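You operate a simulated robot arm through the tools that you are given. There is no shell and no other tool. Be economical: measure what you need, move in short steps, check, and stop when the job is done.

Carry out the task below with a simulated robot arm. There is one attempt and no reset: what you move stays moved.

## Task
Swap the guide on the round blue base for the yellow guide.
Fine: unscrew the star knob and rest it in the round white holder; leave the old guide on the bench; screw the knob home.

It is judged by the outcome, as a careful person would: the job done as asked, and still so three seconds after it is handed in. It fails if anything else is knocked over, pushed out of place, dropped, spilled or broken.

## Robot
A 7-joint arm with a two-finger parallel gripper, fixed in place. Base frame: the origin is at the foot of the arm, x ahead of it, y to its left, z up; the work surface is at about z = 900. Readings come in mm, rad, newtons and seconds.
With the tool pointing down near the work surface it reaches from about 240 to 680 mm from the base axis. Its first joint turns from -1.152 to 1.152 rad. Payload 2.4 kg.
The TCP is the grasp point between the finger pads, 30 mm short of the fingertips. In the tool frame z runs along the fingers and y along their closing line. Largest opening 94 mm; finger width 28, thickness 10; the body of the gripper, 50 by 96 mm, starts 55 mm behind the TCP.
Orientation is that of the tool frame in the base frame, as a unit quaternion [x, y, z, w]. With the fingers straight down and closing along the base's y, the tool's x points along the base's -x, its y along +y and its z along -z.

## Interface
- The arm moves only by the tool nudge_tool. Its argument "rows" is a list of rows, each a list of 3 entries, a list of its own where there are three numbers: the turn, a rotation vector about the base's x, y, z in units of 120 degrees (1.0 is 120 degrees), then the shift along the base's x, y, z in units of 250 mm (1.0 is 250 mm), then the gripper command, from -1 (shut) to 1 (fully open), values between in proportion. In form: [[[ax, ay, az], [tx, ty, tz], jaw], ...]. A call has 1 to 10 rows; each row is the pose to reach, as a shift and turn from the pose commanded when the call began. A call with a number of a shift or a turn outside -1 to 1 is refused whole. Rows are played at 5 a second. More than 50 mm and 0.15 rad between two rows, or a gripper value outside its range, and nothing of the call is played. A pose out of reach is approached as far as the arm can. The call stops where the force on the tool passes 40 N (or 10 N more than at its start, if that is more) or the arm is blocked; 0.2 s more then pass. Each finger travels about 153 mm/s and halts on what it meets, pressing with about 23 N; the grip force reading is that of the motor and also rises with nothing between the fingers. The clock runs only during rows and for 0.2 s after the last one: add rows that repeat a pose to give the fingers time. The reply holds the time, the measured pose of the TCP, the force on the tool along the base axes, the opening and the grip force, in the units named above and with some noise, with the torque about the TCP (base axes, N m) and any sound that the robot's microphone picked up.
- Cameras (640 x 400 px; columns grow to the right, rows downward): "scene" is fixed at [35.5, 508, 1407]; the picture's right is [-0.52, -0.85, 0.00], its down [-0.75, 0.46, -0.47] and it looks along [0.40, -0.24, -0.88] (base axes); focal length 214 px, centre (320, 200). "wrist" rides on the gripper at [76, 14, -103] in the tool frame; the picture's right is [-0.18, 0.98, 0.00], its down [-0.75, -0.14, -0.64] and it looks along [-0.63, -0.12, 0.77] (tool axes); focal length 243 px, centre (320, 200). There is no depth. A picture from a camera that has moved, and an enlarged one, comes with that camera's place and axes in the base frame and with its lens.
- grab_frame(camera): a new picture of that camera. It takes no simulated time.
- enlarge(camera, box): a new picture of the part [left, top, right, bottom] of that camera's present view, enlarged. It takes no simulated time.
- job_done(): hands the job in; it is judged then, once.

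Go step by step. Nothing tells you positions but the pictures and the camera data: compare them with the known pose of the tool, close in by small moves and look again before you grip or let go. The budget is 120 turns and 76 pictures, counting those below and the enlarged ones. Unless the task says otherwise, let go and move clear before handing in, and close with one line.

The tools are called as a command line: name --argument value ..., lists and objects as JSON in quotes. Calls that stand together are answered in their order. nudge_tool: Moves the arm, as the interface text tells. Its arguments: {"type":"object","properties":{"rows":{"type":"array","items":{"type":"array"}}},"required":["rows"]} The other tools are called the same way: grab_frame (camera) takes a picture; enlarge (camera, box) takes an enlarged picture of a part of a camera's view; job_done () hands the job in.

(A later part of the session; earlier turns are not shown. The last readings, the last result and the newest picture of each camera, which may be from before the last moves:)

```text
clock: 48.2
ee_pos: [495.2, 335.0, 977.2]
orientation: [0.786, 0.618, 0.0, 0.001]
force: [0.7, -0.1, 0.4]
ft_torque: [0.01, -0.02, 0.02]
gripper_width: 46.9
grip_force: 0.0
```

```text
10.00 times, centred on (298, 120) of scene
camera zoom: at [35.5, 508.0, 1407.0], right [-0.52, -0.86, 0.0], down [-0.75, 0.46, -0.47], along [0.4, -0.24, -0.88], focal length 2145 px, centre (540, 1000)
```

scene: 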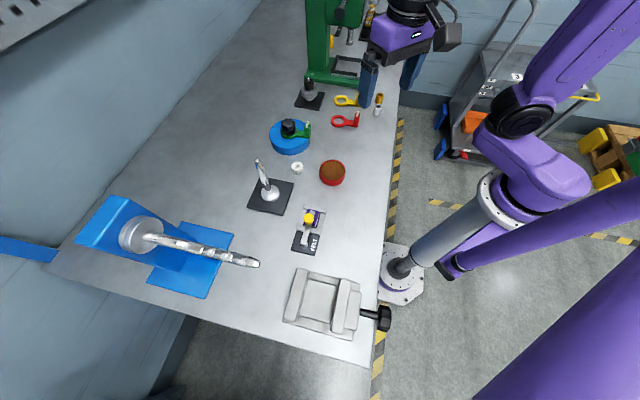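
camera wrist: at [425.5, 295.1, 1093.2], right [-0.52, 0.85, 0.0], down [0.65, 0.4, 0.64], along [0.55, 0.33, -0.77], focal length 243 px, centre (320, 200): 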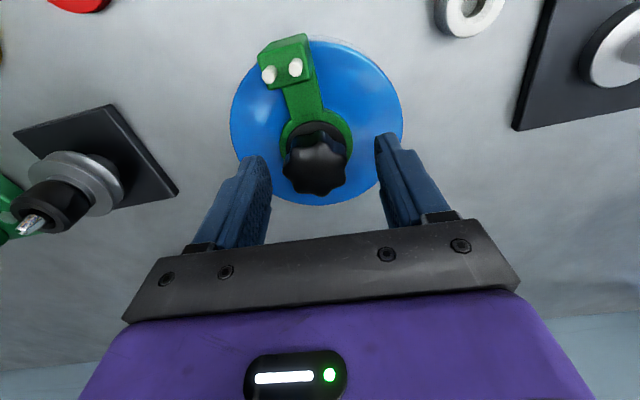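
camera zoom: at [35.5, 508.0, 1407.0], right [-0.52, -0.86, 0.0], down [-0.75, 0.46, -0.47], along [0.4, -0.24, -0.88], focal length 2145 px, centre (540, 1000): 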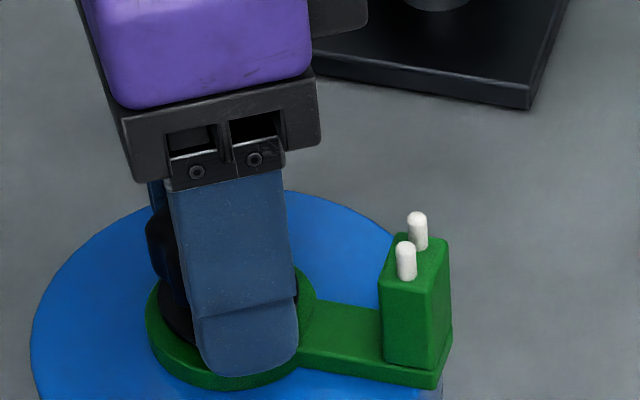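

Back at -104° without contact. I'll grip and unscrew through another 310°.

nudge_tool --rows '[[[0, 0, 0], [0.002, 0, 0], -1], [[0, 0, 0], [0.002, 0, 0], -1], [[0, 0, 0.07], [0.002, 0, 0], -1], [[0, 0, 0.14], [0.002, 0, 0], -1], [[0, 0, 0.21], [0.002, 0, 0], -1], [[0, 0, 0.28], [0.002, 0, 0], -1], [[0, 0, 0.35], [0.002, 0, 0.001], -1], [[0, 0, 0.42], [0.002, 0, 0.001], -1], [[0, 0, 0.49], [0.002, 0, 0.001], -1], [[0, 0, 0.56], [0.002, 0, 0.001], -1]]'

nudge_tool --rows '[[[0, 0, 0.07], [0, 0, 0.0], -1], [[0, 0, 0.14], [0, 0, 0.001], -1], [[0, 0, 0.21], [0, 0, 0.001], -1], [[0, 0, 0.28], [0, 0, 0.001], -1], [[0, 0, 0.35], [0, 0, 0.001], -1], [[0, 0, 0.42], [0, 0, 0.001], -1], [[0, 0, 0.49], [0, 0, 0.002], -1], [[0, 0, 0.56], [0, 0, 0.002], -1], [[0, 0, 0.63], [0, 0, 0.002], -1], [[0, 0, 0.7], [0, 0, 0.002], -1]]'

nudge_tool --rows '[[[0, 0, 0.07], [0, 0, 0.0], -1], [[0, 0, 0.14], [0, 0, 0.001], -1], [[0, 0, 0.21], [0, 0, 0.001], -1], [[0, 0, 0.28], [0, 0, 0.001], -1], [[0, 0, 0.35], [0, 0, 0.001], -1], [[0, 0, 0.42], [0, 0, 0.001], -1], [[0, 0, 0.49], [0, 0, 0.002], -1], [[0, 0, 0.56], [0, 0, 0.002], -1], [[0, 0, 0.63], [0, 0, 0.002], -1], [[0, 0, 0.7], [0, 0, 0.002], -1]]'

enlarge --camera "scene" --box '[266, 100, 330, 140]'

```text
clock: 50.4
ee_pos: [495.7, 336.7, 978.4]
orientation: [0.31, 0.951, -0.001, -0.001]
force: [10.2, 0.8, 7.6]
ft_torque: [-0.41, 0.07, -0.5]
gripper_width: 36.9
grip_force: 23.1
```

```text
clock: 52.6
ee_pos: [496.8, 334.3, 978.7]
orientation: [-0.404, 0.915, 0.0, 0.0]
force: [9.2, -10.1, 0.6]
ft_torque: [-0.16, -0.33, -0.29]
gripper_width: 36.5
grip_force: 22.6
```

```text
clock: 54.8
ee_pos: [495.2, 336.1, 980.0]
orientation: [0.914, -0.406, 0.0, 0.0]
force: [9.4, -2.4, 4.2]
ft_torque: [-0.06, -0.22, -0.32]
gripper_width: 36.9
grip_force: 23.1
```

```text
10.00 times, centred on (298, 120) of scene
camera zoom: at [35.7, 507.9, 1407.0], right [-0.52, -0.86, 0.0], down [-0.75, 0.46, -0.47], along [0.4, -0.24, -0.88], focal length 2145 px, centre (540, 1000)
```

zoom: 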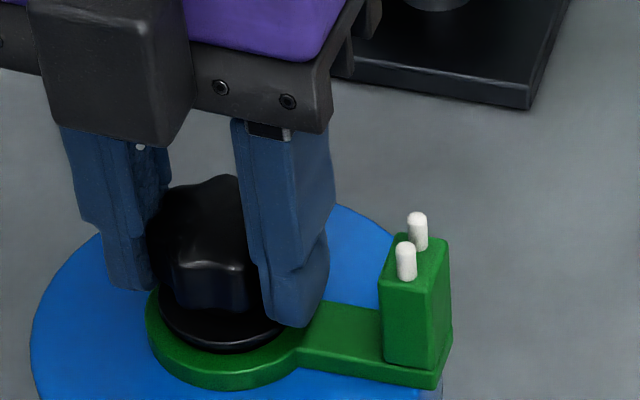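

The knob still looks seated or nearly so. I'll zoom in on the flange edge to check for a gap.

enlarge --camera "scene" --box '[278, 114, 310, 142]'

enlarge --camera "wrist" --box '[260, 90, 380, 220]'

```text
14.29 times, centred on (294, 128) of scene
camera zoom: at [35.7, 507.9, 1407.0], right [-0.52, -0.86, 0.0], down [-0.75, 0.46, -0.47], along [0.4, -0.24, -0.88], focal length 3064 px, centre (691, 1229)
```

zoom: 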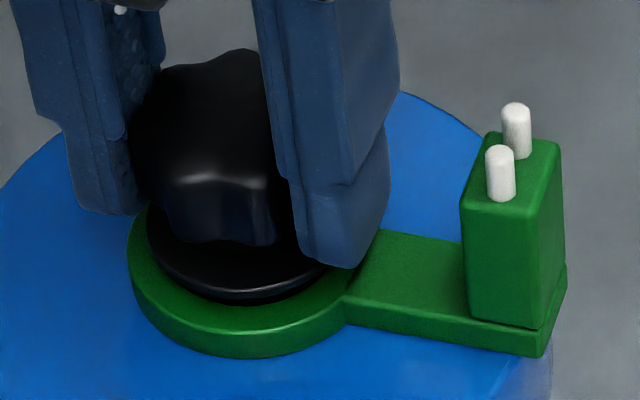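

```text
3.08 times, centred on (320, 155) of wrist
camera zoom: at [534.6, 271.2, 1081.5], right [-0.85, -0.52, 0.0], down [-0.4, 0.65, 0.64], along [-0.33, 0.55, -0.77], focal length 746 px, centre (320, 338)
```

zoom: 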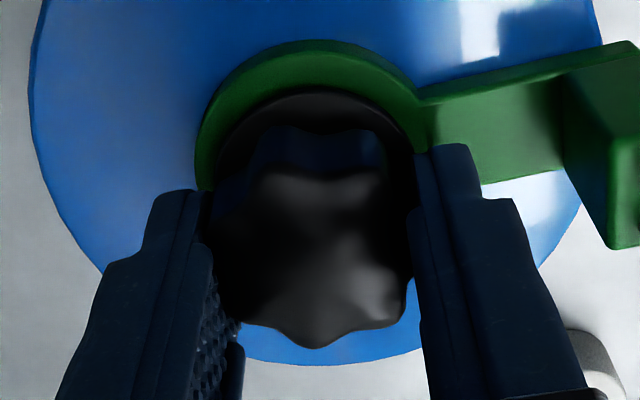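

There is now a visible 2–3 mm gap under the flange, so it is unscrewing at roughly 1 mm per turn. I'll finish this pass and wind back for the next.

nudge_tool --rows '[[[0, 0, 0.07], [0, 0, 0.0], -1], [[0, 0, 0.14], [0, 0, 0.001], -1], [[0, 0, 0.21], [0, 0, 0.001], -1], [[0, 0, 0.28], [0, 0, 0.001], -1], [[0, 0, 0.35], [0, 0, 0.001], -1], [[0, 0, 0.42], [0, 0, 0.001], -1], [[0, 0, 0.49], [0, 0, 0.002], -1], [[0, 0, 0.56], [0, 0, 0.002], -1], [[0, 0, 0.61], [0, 0, 0.002], -1], [[0, 0, 0.61], [0, 0, 0.002], 0]]'

nudge_tool --rows '[[[0, 0, 0], [0, 0, 0.004], 0.0], [[0, 0, -0.07], [0, 0, 0.004], 0.0], [[0, 0, -0.14], [0, 0, 0.004], 0.0], [[0, 0, -0.21], [0, 0, 0.004], 0.0], [[0, 0, -0.28], [0, 0, 0.004], 0.0], [[0, 0, -0.35], [0, 0, 0.004], 0.0], [[0, 0, -0.42], [0, 0, 0.004], 0.0], [[0, 0, -0.49], [0, 0, 0.004], 0.0], [[0, 0, -0.56], [0, 0, 0.004], 0.0], [[0, 0, -0.63], [0, 0, 0.004], 0.0]]'

nudge_tool --rows '[[[0, 0, -0.07], [0, 0, 0], 0.0], [[0, 0, -0.14], [0, 0, 0], 0.0], [[0, 0, -0.21], [0, 0, 0], 0.0], [[0, 0, -0.28], [0, 0, 0], 0.0], [[0, 0, -0.35], [0, 0, 0], 0.0], [[0, 0, -0.42], [0, 0, 0], 0.0], [[0, 0, -0.49], [0, 0, 0], 0.0], [[0, 0, -0.56], [0, 0, 0], 0.0], [[0, 0, -0.63], [0, 0, 0], 0.0], [[0, 0, -0.7], [0, 0, 0], 0.0]]'

nudge_tool --rows '[[[0, 0, -0.07], [0, 0, 0], 0.0], [[0, 0, -0.14], [0, 0, 0], 0.0], [[0, 0, -0.21], [0, 0, 0], 0.0], [[0, 0, -0.28], [0, 0, 0], 0.0], [[0, 0, -0.35], [0, 0, 0], 0.0], [[0, 0, -0.42], [0, 0, 0], 0.0], [[0, 0, -0.49], [0, 0, 0], 0.0], [[0, 0, -0.56], [0, 0, 0], 0.0], [[0, 0, -0.63], [0, 0, 0], 0.0], [[0, 0, -0.7], [0, 0, 0], 0.0]]'

nudge_tool --rows '[[[0, 0, -0.07], [0, 0, 0], 0.0], [[0, 0, -0.14], [0, 0, 0], 0.0], [[0, 0, -0.21], [0, 0, 0], 0.0], [[0, 0, -0.28], [0, 0, 0], 0.0], [[0, 0, -0.35], [0, 0, 0], 0.0], [[0, 0, -0.42], [0, 0, 0], 0.0], [[0, 0, -0.49], [0, 0, 0], 0.0], [[0, 0, -0.56], [0, 0, 0], 0.0], [[0, 0, -0.6], [0, 0, 0], 0.0]]'

```text
clock: 57.0
ee_pos: [495.6, 336.0, 978.1]
orientation: [0.976, 0.217, 0.0, 0.001]
force: [0.8, 0.9, -0.4]
ft_torque: [0.0, -0.03, -0.02]
gripper_width: 46.9
grip_force: 0.0
```

```text
clock: 59.2
ee_pos: [496.4, 333.7, 979.5]
orientation: [0.903, -0.429, 0.0, -0.001]
force: [0.2, -0.4, 0.6]
ft_torque: [0.02, 0.02, -0.01]
gripper_width: 47.0
grip_force: 0.1
```

```text
clock: 61.4
ee_pos: [495.8, 334.0, 979.6]
orientation: [-0.384, 0.923, 0.001, 0.0]
force: [0.5, 0.0, 0.2]
ft_torque: [-0.02, -0.02, -0.01]
gripper_width: 46.9
grip_force: 0.0
```

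```text
clock: 63.6
ee_pos: [496.3, 334.1, 980.2]
orientation: [0.333, 0.943, 0.001, 0.0]
force: [0.5, 0.9, 0.3]
ft_torque: [-0.02, 0.01, 0.0]
gripper_width: 47.0
grip_force: 0.1
```

```text
clock: 65.6
ee_pos: [495.7, 335.4, 979.8]
orientation: [0.822, 0.569, 0.001, 0.0]
force: [0.1, -0.3, 0.0]
ft_torque: [-0.02, 0.01, 0.0]
gripper_width: 47.2
grip_force: 0.0
```

Back at -110°. Next unscrewing pass with a slow rise.

nudge_tool --rows '[[[0, 0, 0], [0, 0, 0], -1], [[0, 0, 0], [0, 0, 0], -1], [[0, 0, 0.07], [0, 0, 0.001], -1], [[0, 0, 0.14], [0, 0, 0.001], -1], [[0, 0, 0.21], [0, 0, 0.001], -1], [[0, 0, 0.28], [0, 0, 0.001], -1], [[0, 0, 0.35], [0, 0, 0.002], -1], [[0, 0, 0.42], [0, 0, 0.002], -1], [[0, 0, 0.49], [0, 0, 0.002], -1], [[0, 0, 0.56], [0, 0, 0.002], -1]]'

nudge_tool --rows '[[[0, 0, 0.07], [0, 0, 0.0], -1], [[0, 0, 0.14], [0, 0, 0.001], -1], [[0, 0, 0.21], [0, 0, 0.001], -1], [[0, 0, 0.28], [0, 0, 0.001], -1], [[0, 0, 0.35], [0, 0, 0.001], -1], [[0, 0, 0.42], [0, 0, 0.001], -1], [[0, 0, 0.49], [0, 0, 0.002], -1], [[0, 0, 0.56], [0, 0, 0.002], -1], [[0, 0, 0.63], [0, 0, 0.002], -1], [[0, 0, 0.7], [0, 0, 0.002], -1]]'

nudge_tool --rows '[[[0, 0, 0.07], [0, 0, 0.0], -1], [[0, 0, 0.14], [0, 0, 0.001], -1], [[0, 0, 0.21], [0, 0, 0.001], -1], [[0, 0, 0.28], [0, 0, 0.001], -1], [[0, 0, 0.35], [0, 0, 0.001], -1], [[0, 0, 0.42], [0, 0, 0.001], -1], [[0, 0, 0.49], [0, 0, 0.002], -1], [[0, 0, 0.56], [0, 0, 0.002], -1], [[0, 0, 0.63], [0, 0, 0.002], -1], [[0, 0, 0.7], [0, 0, 0.002], -1]]'

nudge_tool --rows '[[[0, 0, 0.07], [0, 0, 0.0], -1], [[0, 0, 0.14], [0, 0, 0.001], -1], [[0, 0, 0.21], [0, 0, 0.001], -1], [[0, 0, 0.28], [0, 0, 0.001], -1], [[0, 0, 0.35], [0, 0, 0.001], -1], [[0, 0, 0.42], [0, 0, 0.001], -1], [[0, 0, 0.49], [0, 0, 0.002], -1], [[0, 0, 0.56], [0, 0, 0.002], -1], [[0, 0, 0.62], [0, 0, 0.002], -1], [[0, 0, 0.62], [0, 0, 0.002], -1]]'

enlarge --camera "scene" --box '[278, 114, 310, 142]'

```text
clock: 67.8
ee_pos: [495.2, 336.0, 980.1]
orientation: [0.369, 0.929, 0.002, 0.001]
force: [14.1, 5.1, -0.8]
ft_torque: [0.02, 0.06, -0.46]
gripper_width: 36.4
grip_force: 22.7
```

```text
clock: 70.0
ee_pos: [494.9, 333.4, 979.8]
orientation: [-0.345, 0.939, -0.001, -0.002]
force: [1.3, -9.1, 0.9]
ft_torque: [-0.28, 0.02, -0.42]
gripper_width: 35.8
grip_force: 23.2
```

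```text
clock: 72.2
ee_pos: [496.2, 336.8, 981.3]
orientation: [0.886, -0.465, 0.0, 0.0]
force: [10.4, 1.0, -0.9]
ft_torque: [0.08, -0.45, -0.53]
gripper_width: 36.1
grip_force: 23.5
```

```text
clock: 74.4
ee_pos: [493.6, 333.7, 983.0]
orientation: [0.986, 0.165, 0.0, 0.001]
force: [-2.1, -5.3, 0.0]
ft_torque: [0.19, 0.07, -0.53]
gripper_width: 35.9
grip_force: 23.7
```

```text
14.29 times, centred on (294, 128) of scene
camera zoom: at [35.4, 507.8, 1407.0], right [-0.52, -0.86, 0.0], down [-0.75, 0.46, -0.47], along [0.4, -0.24, -0.88], focal length 3064 px, centre (691, 1229)
```

zoom: 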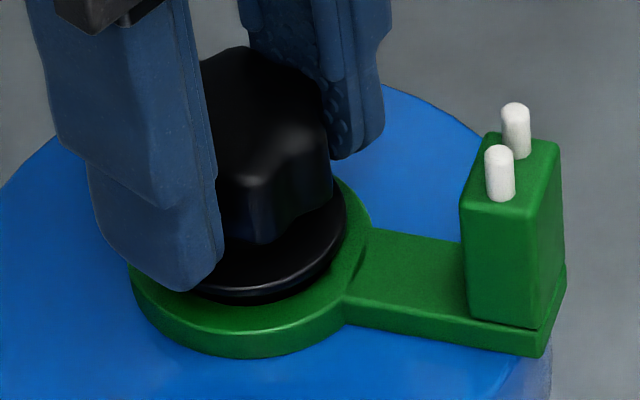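

The knob rises about 1 mm per pass. I'll wind back and do another full pass.

nudge_tool --rows '[[[0, 0, 0], [0, 0, 0], 0.0], [[0, 0, 0], [0.002, 0, 0], 0.0], [[0, 0, -0.07], [0.002, 0, 0.0], 0.0], [[0, 0, -0.14], [0.002, 0, 0.0], 0.0], [[0, 0, -0.21], [0.002, 0, 0.0], 0.0], [[0, 0, -0.28], [0.002, 0, 0.0], 0.0], [[0, 0, -0.35], [0.002, 0, 0.0], 0.0], [[0, 0, -0.42], [0.002, 0, 0.0], 0.0], [[0, 0, -0.49], [0.002, 0, 0.0], 0.0], [[0, 0, -0.56], [0.002, 0, 0.0], 0.0]]'

nudge_tool --rows '[[[0, 0, -0.07], [0, 0, 0], 0.0], [[0, 0, -0.14], [0, 0, 0], 0.0], [[0, 0, -0.21], [0, 0, 0], 0.0], [[0, 0, -0.28], [0, 0, 0], 0.0], [[0, 0, -0.35], [0, 0, 0], 0.0], [[0, 0, -0.42], [0, 0, 0], 0.0], [[0, 0, -0.49], [0, 0, 0], 0.0], [[0, 0, -0.56], [0, 0, 0], 0.0], [[0, 0, -0.63], [0, 0, 0], 0.0], [[0, 0, -0.7], [0, 0, 0], 0.0]]'

nudge_tool --rows '[[[0, 0, -0.07], [0, 0, 0], 0.0], [[0, 0, -0.14], [0, 0, 0], 0.0], [[0, 0, -0.21], [0, 0, 0], 0.0], [[0, 0, -0.28], [0, 0, 0], 0.0], [[0, 0, -0.35], [0, 0, 0], 0.0], [[0, 0, -0.42], [0, 0, 0], 0.0], [[0, 0, -0.49], [0, 0, 0], 0.0], [[0, 0, -0.56], [0, 0, 0], 0.0], [[0, 0, -0.63], [0, 0, 0], 0.0], [[0, 0, -0.7], [0, 0, 0], 0.0]]'

nudge_tool --rows '[[[0, 0, -0.07], [0, 0, 0], 0.0], [[0, 0, -0.14], [0, 0, 0], 0.0], [[0, 0, -0.21], [0, 0, 0], 0.0], [[0, 0, -0.28], [0, 0, 0], 0.0], [[0, 0, -0.35], [0, 0, 0], 0.0], [[0, 0, -0.42], [0, 0, 0], 0.0], [[0, 0, -0.49], [0, 0, 0], 0.0], [[0, 0, -0.56], [0, 0, 0], 0.0], [[0, 0, -0.62], [0, 0, 0], 0.0]]'

nudge_tool --rows '[[[0, 0, 0], [0, 0, 0], -1], [[0, 0, 0], [0, 0, 0], -1], [[0, 0, 0.07], [0, 0, 0.001], -1], [[0, 0, 0.14], [0, 0, 0.001], -1], [[0, 0, 0.21], [0, 0, 0.001], -1], [[0, 0, 0.28], [0, 0, 0.001], -1], [[0, 0, 0.35], [0, 0, 0.002], -1], [[0, 0, 0.42], [0, 0, 0.002], -1], [[0, 0, 0.49], [0, 0, 0.002], -1], [[0, 0, 0.56], [0, 0, 0.002], -1]]'

nudge_tool --rows '[[[0, 0, 0.07], [0, 0, 0.0], -1], [[0, 0, 0.14], [0, 0, 0.001], -1], [[0, 0, 0.21], [0, 0, 0.001], -1], [[0, 0, 0.28], [0, 0, 0.001], -1], [[0, 0, 0.35], [0, 0, 0.001], -1], [[0, 0, 0.42], [0, 0, 0.001], -1], [[0, 0, 0.49], [0, 0, 0.002], -1], [[0, 0, 0.56], [0, 0, 0.002], -1], [[0, 0, 0.63], [0, 0, 0.002], -1], [[0, 0, 0.7], [0, 0, 0.002], -1]]'

nudge_tool --rows '[[[0, 0, 0.07], [0, 0, 0.0], -1], [[0, 0, 0.14], [0, 0, 0.001], -1], [[0, 0, 0.21], [0, 0, 0.001], -1], [[0, 0, 0.28], [0, 0, 0.001], -1], [[0, 0, 0.35], [0, 0, 0.001], -1], [[0, 0, 0.42], [0, 0, 0.001], -1], [[0, 0, 0.49], [0, 0, 0.002], -1], [[0, 0, 0.56], [0, 0, 0.002], -1], [[0, 0, 0.63], [0, 0, 0.002], -1], [[0, 0, 0.7], [0, 0, 0.002], -1]]'

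nudge_tool --rows '[[[0, 0, 0.07], [0, 0, 0.0], -1], [[0, 0, 0.14], [0, 0, 0.001], -1], [[0, 0, 0.21], [0, 0, 0.001], -1], [[0, 0, 0.28], [0, 0, 0.001], -1], [[0, 0, 0.35], [0, 0, 0.001], -1], [[0, 0, 0.42], [0, 0, 0.001], -1], [[0, 0, 0.49], [0, 0, 0.002], -1], [[0, 0, 0.56], [0, 0, 0.002], -1], [[0, 0, 0.6], [0, 0, 0.002], -1], [[0, 0, 0.6], [0, 0, 0.002], -1]]'

enlarge --camera "scene" --box '[278, 114, 310, 142]'

```text
clock: 76.6
ee_pos: [496.3, 334.6, 982.0]
orientation: [0.912, -0.41, 0.0, 0.001]
force: [0.8, 0.2, 0.3]
ft_torque: [0.03, -0.02, -0.01]
gripper_width: 47.1
grip_force: 0.1
```

```text
clock: 78.8
ee_pos: [495.9, 335.4, 982.4]
orientation: [-0.403, 0.915, 0.001, 0.0]
force: [0.2, 0.0, -0.2]
ft_torque: [-0.01, -0.03, -0.02]
gripper_width: 47.0
grip_force: 0.0
```

```text
clock: 81.0
ee_pos: [495.8, 334.8, 982.0]
orientation: [0.312, 0.95, 0.001, 0.0]
force: [-1.4, 0.0, -0.1]
ft_torque: [-0.06, -0.01, 0.01]
gripper_width: 46.7
grip_force: 0.1
```

```text
clock: 83.0
ee_pos: [495.6, 335.8, 982.9]
orientation: [0.824, 0.567, 0.001, 0.0]
force: [0.6, -0.4, 0.2]
ft_torque: [0.0, -0.01, 0.03]
gripper_width: 47.3
grip_force: 0.1
```

```text
clock: 85.2
ee_pos: [496.1, 335.7, 981.8]
orientation: [0.369, 0.929, 0.001, 0.0]
force: [10.0, 2.9, 0.8]
ft_torque: [0.02, 0.09, -0.44]
gripper_width: 36.2
grip_force: 23.3
```

```text
clock: 87.4
ee_pos: [496.4, 333.0, 982.4]
orientation: [-0.347, 0.938, 0.0, -0.001]
force: [1.8, -10.2, 0.3]
ft_torque: [-0.27, -0.01, -0.42]
gripper_width: 36.2
grip_force: 23.4
```

```text
clock: 89.6
ee_pos: [495.9, 336.5, 983.7]
orientation: [0.886, -0.464, -0.001, 0.0]
force: [4.9, -1.4, 0.7]
ft_torque: [0.07, -0.36, -0.55]
gripper_width: 36.2
grip_force: 22.7
```

```text
clock: 91.8
ee_pos: [496.6, 334.7, 984.9]
orientation: [0.99, 0.144, 0.0, -0.001]
force: [-0.9, -1.3, -1.0]
ft_torque: [0.27, -0.03, -0.42]
gripper_width: 35.7
grip_force: 22.4
```

```text
14.29 times, centred on (294, 128) of scene
camera zoom: at [35.5, 508.0, 1407.0], right [-0.52, -0.86, 0.0], down [-0.75, 0.46, -0.47], along [0.4, -0.24, -0.88], focal length 3064 px, centre (691, 1229)
```

zoom: 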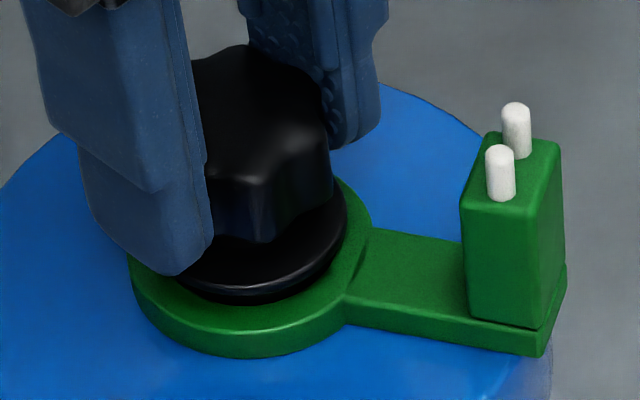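

The knob has risen about 3.7 mm in a little over three turns, so it's steady progress. I'll take a slightly lower grip and do another pass, watching for the torque to drop.

nudge_tool --rows '[[[0, 0, 0], [0, 0, 0], 0.0], [[0, 0, 0], [0, 0, -0.012], 0.0], [[0, 0, -0.07], [0, 0, -0.012], 0.0], [[0, 0, -0.14], [0, 0, -0.012], 0.0], [[0, 0, -0.21], [0, 0, -0.012], 0.0], [[0, 0, -0.28], [0, 0, -0.012], 0.0], [[0, 0, -0.35], [0, 0, -0.012], 0.0], [[0, 0, -0.42], [0, 0, -0.012], 0.0], [[0, 0, -0.49], [0, 0, -0.012], 0.0], [[0, 0, -0.56], [0, 0, -0.012], 0.0]]'

nudge_tool --rows '[[[0, 0, -0.07], [0, 0, 0], 0.0], [[0, 0, -0.14], [0, 0, 0], 0.0], [[0, 0, -0.21], [0, 0, 0], 0.0], [[0, 0, -0.28], [0, 0, 0], 0.0], [[0, 0, -0.35], [0, 0, 0], 0.0], [[0, 0, -0.42], [0, 0, 0], 0.0], [[0, 0, -0.49], [0, 0, 0], 0.0], [[0, 0, -0.56], [0, 0, 0], 0.0], [[0, 0, -0.63], [0, 0, 0], 0.0], [[0, 0, -0.7], [0, 0, 0], 0.0]]'

nudge_tool --rows '[[[0, 0, -0.07], [0, 0, 0], 0.0], [[0, 0, -0.14], [0, 0, 0], 0.0], [[0, 0, -0.21], [0, 0, 0], 0.0], [[0, 0, -0.28], [0, 0, 0], 0.0], [[0, 0, -0.35], [0, 0, 0], 0.0], [[0, 0, -0.42], [0, 0, 0], 0.0], [[0, 0, -0.49], [0, 0, 0], 0.0], [[0, 0, -0.56], [0, 0, 0], 0.0], [[0, 0, -0.63], [0, 0, 0], 0.0], [[0, 0, -0.7], [0, 0, 0], 0.0]]'

nudge_tool --rows '[[[0, 0, -0.07], [0, 0, 0], 0.0], [[0, 0, -0.14], [0, 0, 0], 0.0], [[0, 0, -0.21], [0, 0, 0], 0.0], [[0, 0, -0.28], [0, 0, 0], 0.0], [[0, 0, -0.35], [0, 0, 0], 0.0], [[0, 0, -0.42], [0, 0, 0], 0.0], [[0, 0, -0.49], [0, 0, 0], 0.0], [[0, 0, -0.56], [0, 0, 0], 0.0], [[0, 0, -0.62], [0, 0, 0], 0.0]]'

nudge_tool --rows '[[[0, 0, 0], [0, 0, 0], -1], [[0, 0, 0], [0, 0, 0], -1], [[0, 0, 0.07], [0, 0, 0.001], -1], [[0, 0, 0.14], [0, 0, 0.001], -1], [[0, 0, 0.21], [0, 0, 0.001], -1], [[0, 0, 0.28], [0, 0, 0.001], -1], [[0, 0, 0.35], [0, 0, 0.002], -1], [[0, 0, 0.42], [0, 0, 0.002], -1], [[0, 0, 0.49], [0, 0, 0.002], -1], [[0, 0, 0.56], [0, 0, 0.002], -1]]'

nudge_tool --rows '[[[0, 0, 0.07], [0, 0, 0.0], -1], [[0, 0, 0.14], [0, 0, 0.001], -1], [[0, 0, 0.21], [0, 0, 0.001], -1], [[0, 0, 0.28], [0, 0, 0.001], -1], [[0, 0, 0.35], [0, 0, 0.001], -1], [[0, 0, 0.42], [0, 0, 0.001], -1], [[0, 0, 0.49], [0, 0, 0.002], -1], [[0, 0, 0.56], [0, 0, 0.002], -1], [[0, 0, 0.63], [0, 0, 0.002], -1], [[0, 0, 0.7], [0, 0, 0.002], -1]]'

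nudge_tool --rows '[[[0, 0, 0.07], [0, 0, 0.0], -1], [[0, 0, 0.14], [0, 0, 0.001], -1], [[0, 0, 0.21], [0, 0, 0.001], -1], [[0, 0, 0.28], [0, 0, 0.001], -1], [[0, 0, 0.35], [0, 0, 0.001], -1], [[0, 0, 0.42], [0, 0, 0.001], -1], [[0, 0, 0.49], [0, 0, 0.002], -1], [[0, 0, 0.56], [0, 0, 0.002], -1], [[0, 0, 0.63], [0, 0, 0.002], -1], [[0, 0, 0.7], [0, 0, 0.002], -1]]'

nudge_tool --rows '[[[0, 0, 0.07], [0, 0, 0.0], -1], [[0, 0, 0.14], [0, 0, 0.001], -1], [[0, 0, 0.21], [0, 0, 0.001], -1], [[0, 0, 0.28], [0, 0, 0.001], -1], [[0, 0, 0.35], [0, 0, 0.001], -1], [[0, 0, 0.42], [0, 0, 0.001], -1], [[0, 0, 0.49], [0, 0, 0.002], -1], [[0, 0, 0.56], [0, 0, 0.002], -1], [[0, 0, 0.62], [0, 0, 0.002], -1], [[0, 0, 0.62], [0, 0, 0.002], -1]]'

enlarge --camera "scene" --box '[278, 114, 310, 142]'

```text
clock: 94.0
ee_pos: [496.8, 334.8, 981.5]
orientation: [0.904, -0.429, 0.0, 0.001]
force: [0.1, -0.4, 0.0]
ft_torque: [0.01, 0.0, 0.0]
gripper_width: 47.3
grip_force: 0.0
```

```text
clock: 96.2
ee_pos: [496.9, 333.4, 980.4]
orientation: [-0.384, 0.923, 0.002, 0.0]
force: [0.3, 0.8, -0.2]
ft_torque: [0.0, 0.01, 0.01]
gripper_width: 47.0
grip_force: 0.1
```

```text
clock: 98.4
ee_pos: [496.6, 334.5, 980.3]
orientation: [0.333, 0.943, 0.001, 0.001]
force: [0.0, -0.3, 0.1]
ft_torque: [0.01, 0.02, -0.03]
gripper_width: 47.0
grip_force: 0.1
```

```text
clock: 100.4
ee_pos: [494.7, 335.5, 981.6]
orientation: [0.835, 0.55, 0.0, 0.001]
force: [0.7, -0.6, -0.3]
ft_torque: [-0.03, 0.03, 0.0]
gripper_width: 46.9
grip_force: 0.0
```

```text
clock: 102.6
ee_pos: [496.3, 335.0, 982.8]
orientation: [0.388, 0.922, 0.001, 0.0]
force: [4.5, 2.4, 1.0]
ft_torque: [-0.03, 0.22, -0.41]
gripper_width: 36.4
grip_force: 22.5
```

```text
clock: 104.8
ee_pos: [497.2, 333.6, 981.8]
orientation: [-0.327, 0.945, 0.0, -0.001]
force: [-0.7, -6.6, 0.2]
ft_torque: [-0.22, -0.01, -0.29]
gripper_width: 35.9
grip_force: 22.5
```

```text
clock: 107.0
ee_pos: [495.9, 335.4, 982.0]
orientation: [0.876, -0.482, -0.001, 0.0]
force: [6.3, 2.1, 0.8]
ft_torque: [0.06, -0.08, -0.6]
gripper_width: 36.3
grip_force: 23.2
```

```text
clock: 109.2
ee_pos: [496.6, 336.4, 983.5]
orientation: [0.99, 0.144, 0.002, 0.001]
force: [-0.3, -5.3, -0.3]
ft_torque: [0.16, -0.04, -0.46]
gripper_width: 35.6
grip_force: 22.9
```

```text
14.29 times, centred on (294, 128) of scene
camera zoom: at [35.5, 507.8, 1407.0], right [-0.52, -0.86, 0.0], down [-0.75, 0.46, -0.47], along [0.4, -0.24, -0.88], focal length 3064 px, centre (691, 1229)
```

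zoom: 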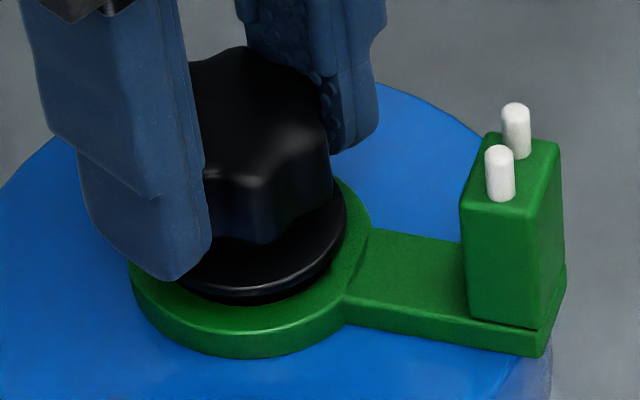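

The last pass gave no further rise, so the thread may already be at its end. I'll test by lifting gently with this grip.

nudge_tool --rows '[[[0, 0, 0], [0, 0, 0.006], -1], [[0, 0, 0], [0, 0, 0.012], -1], [[0, 0, 0], [0, 0, 0.012], -1]]'

enlarge --camera "scene" --box '[278, 114, 310, 142]'

```text
clock: 110.0
ee_pos: [495.9, 334.9, 984.9]
orientation: [0.99, 0.144, -0.001, 0.001]
force: [7.3, 1.8, -24.8]
ft_torque: [0.31, -0.06, -0.15]
gripper_width: 36.0
grip_force: 23.0
```

```text
14.29 times, centred on (294, 128) of scene
camera zoom: at [36.1, 508.3, 1406.8], right [-0.52, -0.86, 0.0], down [-0.75, 0.46, -0.47], along [0.4, -0.24, -0.88], focal length 3064 px, centre (691, 1229)
```

zoom: 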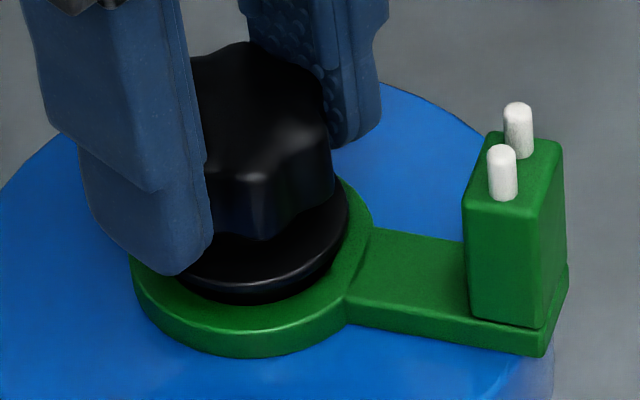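

There is firm axial resistance, so it's still threaded, yet it stopped rising, so the fingers may be slipping around the knob. I'll relax, wind back 77° and do a controlled turn with before and after close-ups.

nudge_tool --rows '[[[0, 0, 0], [0, 0, -0.012], -1], [[0, 0, 0], [0, 0, -0.012], 0], [[0, 0, -0.07], [0, 0, -0.012], 0.0], [[0, 0, -0.14], [0, 0, -0.012], 0.0], [[0, 0, -0.21], [0, 0, -0.012], 0.0], [[0, 0, -0.28], [0, 0, -0.012], 0.0], [[0, 0, -0.35], [0, 0, -0.012], 0.0], [[0, 0, -0.42], [0, 0, -0.012], 0.0], [[0, 0, -0.49], [0, 0, -0.012], 0.0], [[0, 0, -0.56], [0, 0, -0.012], 0.0]]'

nudge_tool --rows '[[[0, 0, -0.07], [0, 0, 0], 0], [[0, 0, -0.07], [0, 0, 0], -1], [[0, 0, -0.07], [0, 0, 0], -1], [[0, 0, -0.07], [0, 0, 0], -1]]'

enlarge --camera "wrist" --box '[280, 120, 360, 215]'

nudge_tool --rows '[[[0, 0, 0.07], [0, 0, 0], -1], [[0, 0, 0.14], [0, 0, 0], -1], [[0, 0, 0.21], [0, 0, 0], -1], [[0, 0, 0.28], [0, 0, 0], -1], [[0, 0, 0.35], [0, 0, 0], -1], [[0, 0, 0.42], [0, 0, 0], -1], [[0, 0, 0.49], [0, 0, 0], -1], [[0, 0, 0.56], [0, 0, 0], -1], [[0, 0, 0.64], [0, 0, 0], -1]]'

enlarge --camera "wrist" --box '[280, 120, 360, 215]'

```text
clock: 112.2
ee_pos: [496.1, 333.7, 983.0]
orientation: [0.903, -0.429, -0.001, 0.001]
force: [-0.1, 0.3, 0.3]
ft_torque: [0.0, -0.01, -0.02]
gripper_width: 47.1
grip_force: 0.0
```

```text
clock: 113.2
ee_pos: [496.9, 335.0, 982.1]
orientation: [0.87, -0.493, 0.0, 0.0]
force: [1.9, 0.2, 0.3]
ft_torque: [0.02, -0.02, -0.01]
gripper_width: 36.3
grip_force: 22.8
```

```text
4.21 times, centred on (320, 168) of wrist
camera zoom: at [521.8, 263.3, 1085.7], right [-0.94, -0.35, 0.0], down [-0.27, 0.72, 0.64], along [-0.22, 0.6, -0.77], focal length 1022 px, centre (320, 337)
```

zoom: 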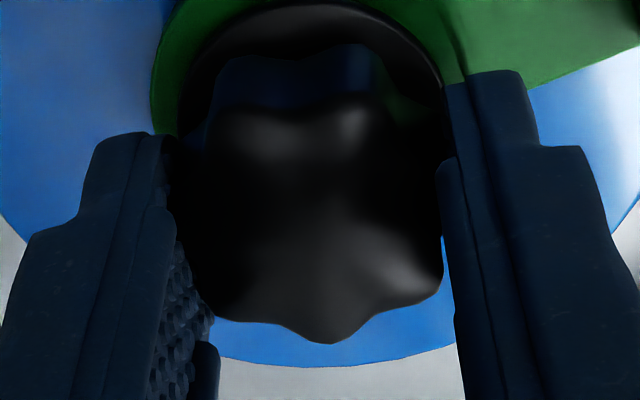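

```text
refused: row 9 steps farther than a row can; nothing moved
```

```text
4.21 times, centred on (320, 168) of wrist
camera zoom: at [521.8, 263.3, 1085.7], right [-0.94, -0.35, 0.0], down [-0.27, 0.72, 0.64], along [-0.22, 0.6, -0.77], focal length 1022 px, centre (320, 337)
```

zoom: 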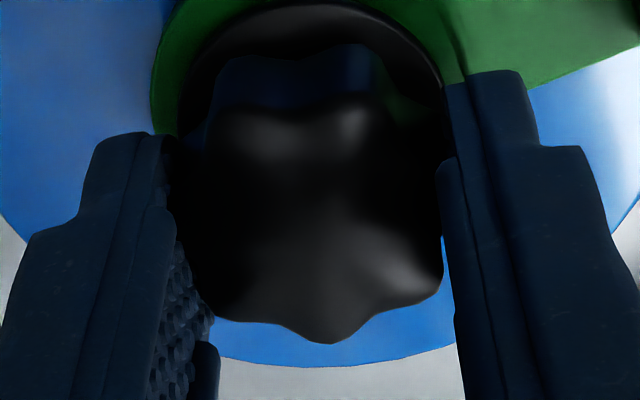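

That turn was refused for an oversized step. I'll repeat it with a valid step and compare.

nudge_tool --rows '[[[0, 0, 0.07], [0, 0, 0], -1], [[0, 0, 0.14], [0, 0, 0], -1], [[0, 0, 0.21], [0, 0, 0], -1], [[0, 0, 0.28], [0, 0, 0], -1], [[0, 0, 0.35], [0, 0, 0], -1], [[0, 0, 0.42], [0, 0, 0], -1], [[0, 0, 0.49], [0, 0, 0], -1], [[0, 0, 0.56], [0, 0, 0], -1], [[0, 0, 0.63], [0, 0, 0], -1]]'

enlarge --camera "wrist" --box '[280, 120, 360, 215]'

```text
clock: 115.2
ee_pos: [495.3, 335.8, 983.6]
orientation: [0.989, 0.145, 0.001, 0.0]
force: [-1.1, -3.0, -0.4]
ft_torque: [0.2, -0.03, -0.54]
gripper_width: 35.7
grip_force: 23.6
```

```text
4.21 times, centred on (320, 168) of wrist
camera zoom: at [572.2, 343.9, 1085.8], right [0.1, -0.99, 0.0], down [-0.76, -0.08, 0.64], along [-0.64, -0.07, -0.77], focal length 1022 px, centre (320, 337)
```

zoom: 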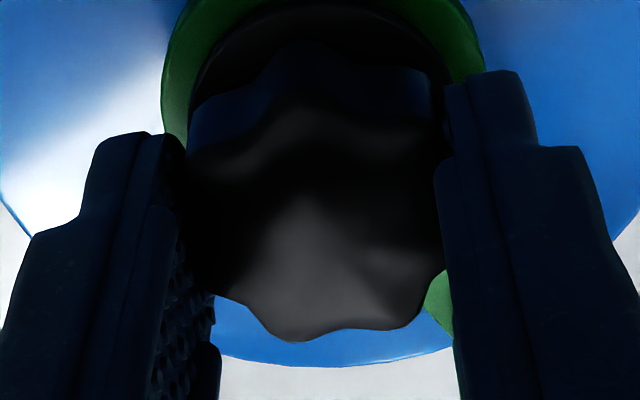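

The result is ambiguous: the fingers slip at least partly. I'll release and back off upward to see the knob clearly.

nudge_tool --rows '[[[0, 0, 0], [0, 0, 0], 0.0], [[0, 0, 0], [0, 0, 0], 0.3], [[0, 0, 0], [0, 0, 0.15], 0.3], [[0, 0, 0], [0, 0, 0.3], 0.3], [[0, 0, 0], [0.15, 0, 0.3], 0.3], [[0, 0, 0], [0.3, 0, 0.3], 0.3], [[0, 0, 0], [0.3, 0, 0.3], 0.3]]'

enlarge --camera "scene" --box '[278, 114, 310, 142]'

enlarge --camera "wrist" --box '[240, 80, 400, 220]'

```text
clock: 116.8
ee_pos: [570.1, 334.5, 1057.7]
orientation: [0.99, 0.144, 0.0, 0.001]
force: [-0.3, -0.6, -0.4]
ft_torque: [-0.06, 0.02, 0.0]
gripper_width: 60.8
grip_force: 0.1
```

```text
14.29 times, centred on (294, 128) of scene
camera zoom: at [35.5, 508.0, 1407.0], right [-0.52, -0.85, 0.0], down [-0.75, 0.46, -0.47], along [0.4, -0.24, -0.88], focal length 3064 px, centre (691, 1229)
```

zoom: 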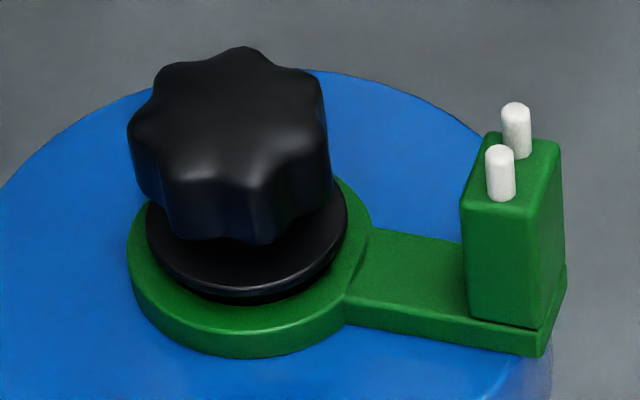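

```text
2.86 times, centred on (320, 150) of wrist
camera zoom: at [645.9, 342.3, 1160.8], right [0.1, -0.99, 0.0], down [-0.76, -0.08, 0.64], along [-0.64, -0.07, -0.77], focal length 693 px, centre (320, 343)
```

zoom: 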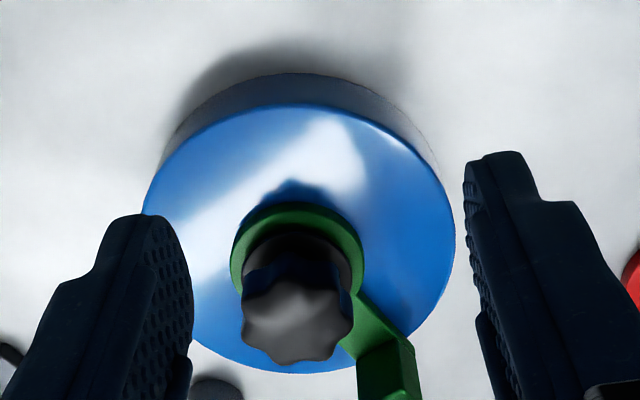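

The knob is up about 3 mm and level. Torque was near zero until my first lift test and high since, so I'll regrip and probe the torque turning clockwise and then counter-clockwise in small steps.

nudge_tool --rows '[[[0, 0, 0], [-0.15, 0, 0], 0.3], [[0, 0, 0], [-0.298, 0, 0], 0.3], [[0, 0, 0], [-0.298, 0, -0.15], 0.1], [[0, 0, 0], [-0.298, 0, -0.3], 0.0], [[0, 0, 0], [-0.298, 0, -0.308], 0.0], [[0, 0, 0], [-0.298, 0, -0.308], -1], [[0, 0, 0], [-0.298, 0, -0.308], -1]]'

nudge_tool --rows '[[[0, 0, -0.07], [0, 0, 0], -1], [[0, 0, -0.14], [0, 0, 0], -1], [[0, 0, -0.21], [0, 0, 0], -1], [[0, 0, -0.28], [0, 0, 0], -1], [[0, 0, -0.28], [0, 0, 0], -1]]'

nudge_tool --rows '[[[0, 0, 0.07], [0, 0, 0], -1], [[0, 0, 0.14], [0, 0, 0], -1], [[0, 0, 0.14], [0, 0, 0], -1]]'

nudge_tool --rows '[[[0, 0, 0.07], [0, 0, 0], -1], [[0, 0, 0.14], [0, 0, 0], -1], [[0, 0, 0.14], [0, 0, 0], -1]]'

```text
clock: 118.4
ee_pos: [495.9, 335.1, 980.6]
orientation: [0.99, 0.143, 0.0, 0.0]
force: [-1.2, -4.1, 0.2]
ft_torque: [0.2, 0.07, -0.12]
gripper_width: 36.0
grip_force: 23.4
```

```text
clock: 119.6
ee_pos: [496.7, 335.1, 980.8]
orientation: [0.989, -0.15, 0.0, 0.0]
force: [-0.8, -1.0, -1.7]
ft_torque: [0.04, 0.06, -0.03]
gripper_width: 36.0
grip_force: 23.3
```

```text
clock: 120.4
ee_pos: [496.1, 335.7, 980.3]
orientation: [1.0, -0.002, 0.0, 0.001]
force: [-5.9, -2.4, -1.2]
ft_torque: [0.23, 0.11, -0.02]
gripper_width: 35.9
grip_force: 22.5
```

```text
clock: 121.2
ee_pos: [497.7, 335.4, 981.6]
orientation: [0.99, 0.144, 0.002, 0.0]
force: [-0.3, -0.2, 0.2]
ft_torque: [-0.04, 0.0, 0.02]
gripper_width: 36.1
grip_force: 22.7
```

Within this range the knob turns freely, so it looks like a stop at the far end. I'll go a bit further to see if there's a hard stop, then try a lift.

nudge_tool --rows '[[[0, 0, 0.05], [0, 0, 0], -1], [[0, 0, 0.08], [0, 0, 0], -1], [[0, 0, 0.08], [0, 0, 0], -1]]'

nudge_tool --rows '[[[0, 0, 0], [0, 0, 0.004], -1], [[0, 0, 0], [0, 0, 0.008], -1], [[0, 0, 0], [0, 0, 0.008], -1]]'

enlarge --camera "scene" --box '[278, 114, 310, 142]'

```text
clock: 122.0
ee_pos: [496.6, 334.9, 981.5]
orientation: [0.974, 0.226, 0.001, 0.001]
force: [0.7, 1.0, 0.6]
ft_torque: [-0.02, -0.02, -0.02]
gripper_width: 36.0
grip_force: 23.0
```

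```text
clock: 122.8
ee_pos: [496.4, 334.5, 983.7]
orientation: [0.974, 0.226, 0.001, 0.001]
force: [0.4, -0.1, -0.3]
ft_torque: [0.0, -0.02, 0.0]
gripper_width: 35.6
grip_force: 23.2
```

```text
14.29 times, centred on (294, 128) of scene
camera zoom: at [35.5, 508.0, 1407.0], right [-0.52, -0.86, 0.0], down [-0.75, 0.46, -0.47], along [0.4, -0.24, -0.88], focal length 3064 px, centre (691, 1229)
```

zoom: 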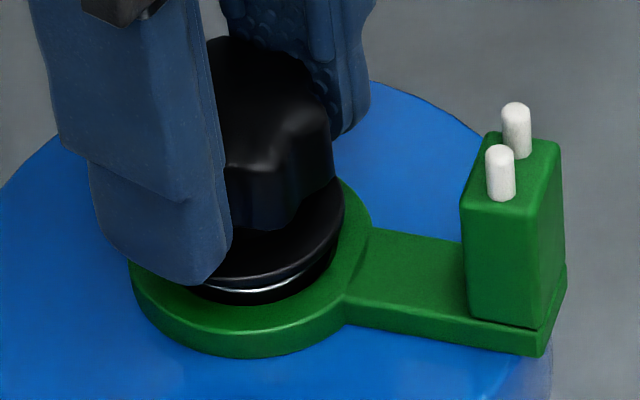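

The knob is now free: it lifts with no force and the silver stud shows under it. I'll raise it slowly and check that it's held.

nudge_tool --rows '[[[0, 0, 0], [0, 0, 0.02], -1], [[0, 0, 0], [0, 0, 0.04], -1], [[0, 0, 0], [0, 0, 0.06], -1], [[0, 0, 0], [0, 0, 0.06], -1]]'

enlarge --camera "scene" --box '[266, 100, 330, 140]'

```text
clock: 123.8
ee_pos: [496.6, 334.5, 998.5]
orientation: [0.974, 0.226, 0.0, 0.0]
force: [0.7, 0.1, 0.3]
ft_torque: [-0.02, 0.0, 0.01]
gripper_width: 36.0
grip_force: 22.8
```

```text
10.00 times, centred on (298, 120) of scene
camera zoom: at [35.5, 508.0, 1407.0], right [-0.52, -0.86, 0.0], down [-0.75, 0.46, -0.47], along [0.4, -0.24, -0.88], focal length 2145 px, centre (540, 1000)
```

zoom: 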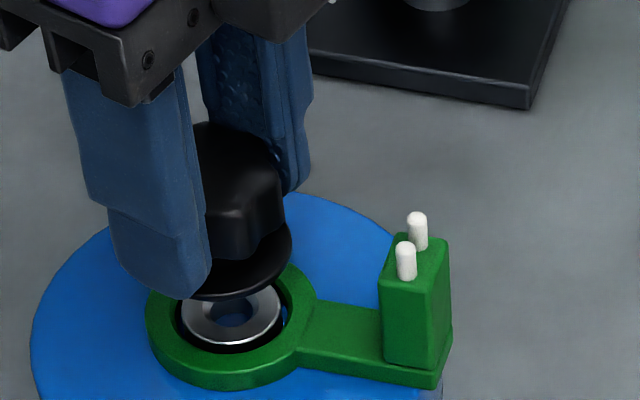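

The knob is out, showing a steel boss with the threaded hole inside the guide's ring. I'll raise it clear and carry it toward the white holder near (380, 371), squaring the wrist on the way.

nudge_tool --rows '[[[0, 0, 0], [0, 0, 0.16], -1], [[0, 0, 0], [0, 0, 0.28], -1], [[0, 0, -0.07], [-0.15, 0.04, 0.28], -1], [[0, 0, -0.14], [-0.3, 0.08, 0.28], -1], [[0, 0, -0.21], [-0.4, 0.12, 0.28], -1], [[0, 0, -0.217], [-0.44, 0.14, 0.28], -1], [[0, 0, -0.217], [-0.44, 0.14, 0.28], -1]]'

enlarge --camera "scene" --box '[250, 90, 346, 190]'

grab_frame --camera "wrist"

```text
clock: 125.4
ee_pos: [386.3, 369.6, 1067.8]
orientation: [1.0, 0.0, 0.0, 0.0]
force: [0.1, -0.8, -0.1]
ft_torque: [-0.02, 0.0, -0.01]
gripper_width: 35.7
grip_force: 23.1
```

```text
4.00 times, centred on (298, 140) of scene
camera zoom: at [35.5, 508.0, 1407.0], right [-0.52, -0.86, 0.0], down [-0.75, 0.46, -0.47], along [0.4, -0.24, -0.88], focal length 858 px, centre (408, 440)
```

zoom: 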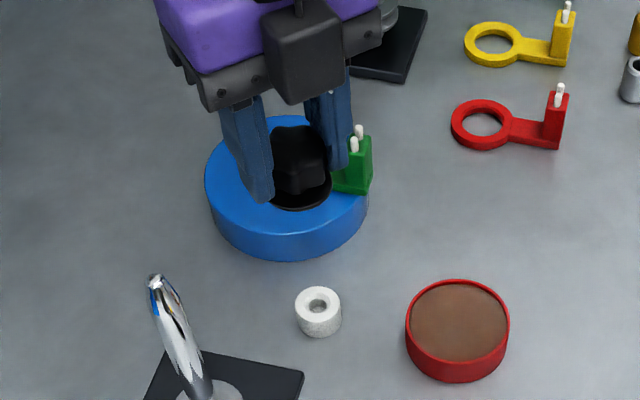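

```text
26 pictures are left
camera wrist: at [461.5, 357.0, 1170.2], right [-0.18, -0.98, 0.0], down [-0.75, 0.14, 0.64], along [-0.63, 0.12, -0.77], focal length 243 px, centre (320, 200)
```

wrist: 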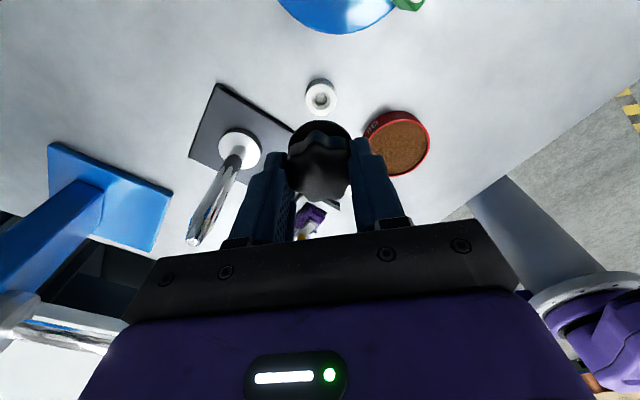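

The holder's hole is at about (383.5, 371.4) with its top near z 920, almost below me. I'll centre over it and lower to just above, then check the stud.

nudge_tool --rows '[[[0, 0, 0], [-0.011, 0.006, 0], -1], [[0, 0, 0], [-0.011, 0.006, -0.12], -1], [[0, 0, 0], [-0.011, 0.006, -0.24], -1], [[0, 0, 0], [-0.011, 0.006, -0.25], -1], [[0, 0, 0], [-0.011, 0.006, -0.25], -1]]'

enlarge --camera "scene" --box '[270, 140, 334, 180]'

enlarge --camera "wrist" --box '[270, 80, 370, 190]'

```text
clock: 126.6
ee_pos: [384.6, 370.6, 1005.7]
orientation: [1.0, 0.001, 0.0, 0.001]
force: [0.2, 0.0, -0.3]
ft_torque: [-0.03, -0.01, 0.01]
gripper_width: 36.0
grip_force: 23.3
```

```text
10.00 times, centred on (302, 160) of scene
camera zoom: at [35.5, 508.0, 1407.0], right [-0.52, -0.86, 0.0], down [-0.75, 0.46, -0.47], along [0.4, -0.24, -0.88], focal length 2145 px, centre (500, 600)
```

zoom: 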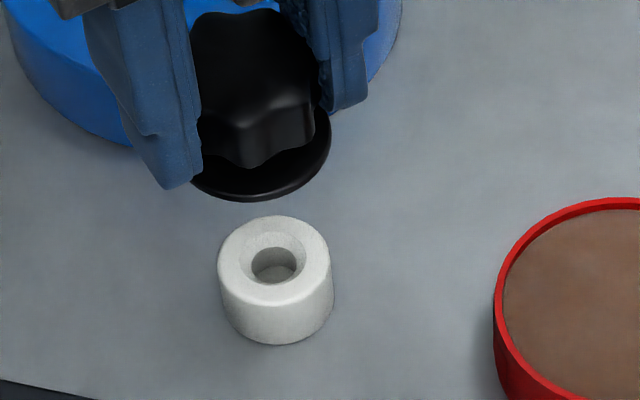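

```text
3.64 times, centred on (320, 135) of wrist
camera zoom: at [459.7, 357.5, 1109.0], right [-0.18, -0.98, 0.0], down [-0.75, 0.14, 0.64], along [-0.63, 0.12, -0.77], focal length 882 px, centre (320, 436)
```

zoom: 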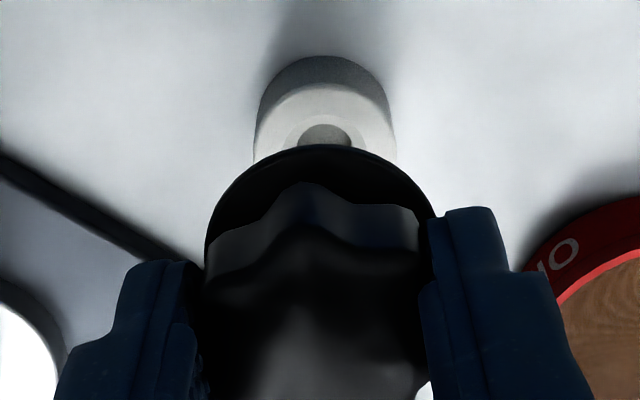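

The hole is wide and chamfered, and the flange bottom is about 37 mm below the TCP. Alignment is within about 1 mm, so I'll lower gently.

nudge_tool --rows '[[[0, 0, 0], [0.001, 0.003, -0.03], -1], [[0, 0, 0], [0.001, 0.003, -0.06], -1], [[0, 0, 0], [0.001, 0.003, -0.09], -1], [[0, 0, 0], [0.001, 0.003, -0.12], -1], [[0, 0, 0], [0.001, 0.003, -0.14], -1], [[0, 0, 0], [0.001, 0.003, -0.14], -1]]'

enlarge --camera "scene" --box '[270, 140, 334, 180]'

```text
clock: 128.0
ee_pos: [383.4, 372.1, 971.2]
orientation: [1.0, 0.001, 0.0, 0.0]
force: [-0.4, 0.2, -0.5]
ft_torque: [-0.01, 0.03, 0.01]
gripper_width: 35.8
grip_force: 22.9
```

```text
10.00 times, centred on (302, 160) of scene
camera zoom: at [35.5, 508.0, 1407.0], right [-0.52, -0.86, 0.0], down [-0.75, 0.46, -0.47], along [0.4, -0.24, -0.88], focal length 2145 px, centre (500, 600)
```

zoom: 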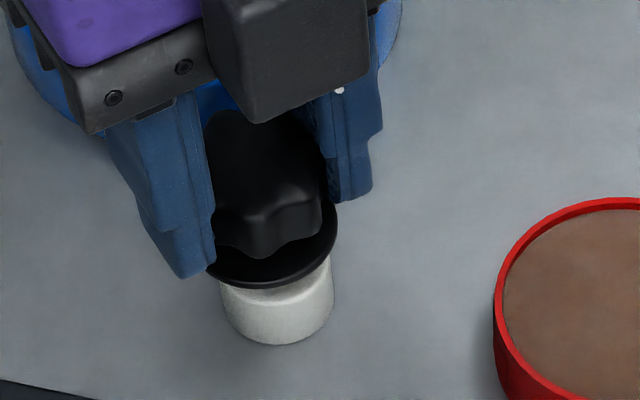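

The stud is entering and the knob lines up over the holder. I'll continue down in small steps until it seats.

nudge_tool --rows '[[[0, 0, 0], [0, 0, -0.016], -1], [[0, 0, 0], [0, 0, -0.032], -1], [[0, 0, 0], [0, 0, -0.044], -1], [[0, 0, 0], [0, 0, -0.05], -1], [[0, 0, 0], [0, 0, -0.05], -1]]'

```text
clock: 129.2
ee_pos: [382.7, 371.8, 958.6]
orientation: [1.0, 0.002, 0.0, 0.001]
force: [-1.2, 0.0, -0.1]
ft_torque: [0.0, -0.03, -0.01]
gripper_width: 36.2
grip_force: 23.2
```

nudge_tool --rows '[[[0, 0, 0], [0, 0, -0.008], -1], [[0, 0, 0], [0, 0, -0.016], -1], [[0, 0, 0], [0, 0, -0.016], -1]]'

enlarge --camera "scene" --box '[270, 140, 334, 180]'

```text
clock: 130.2
ee_pos: [384.0, 371.8, 956.6]
orientation: [1.0, 0.0, 0.0, 0.0]
force: [-2.5, -2.1, 7.6]
ft_torque: [-0.07, 0.02, 0.01]
gripper_width: 35.6
grip_force: 23.2
stopped in row 3: the force on the tool passed its limit at 41 N (the readings are from after the stop); the commanded pose is now the measured one
```

```text
10.00 times, centred on (302, 160) of scene
camera zoom: at [35.3, 507.8, 1407.0], right [-0.52, -0.86, 0.0], down [-0.75, 0.46, -0.47], along [0.4, -0.24, -0.88], focal length 2145 px, centre (500, 600)
```

zoom: 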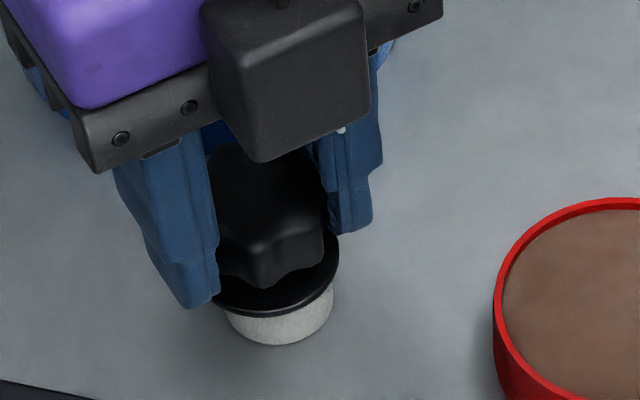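

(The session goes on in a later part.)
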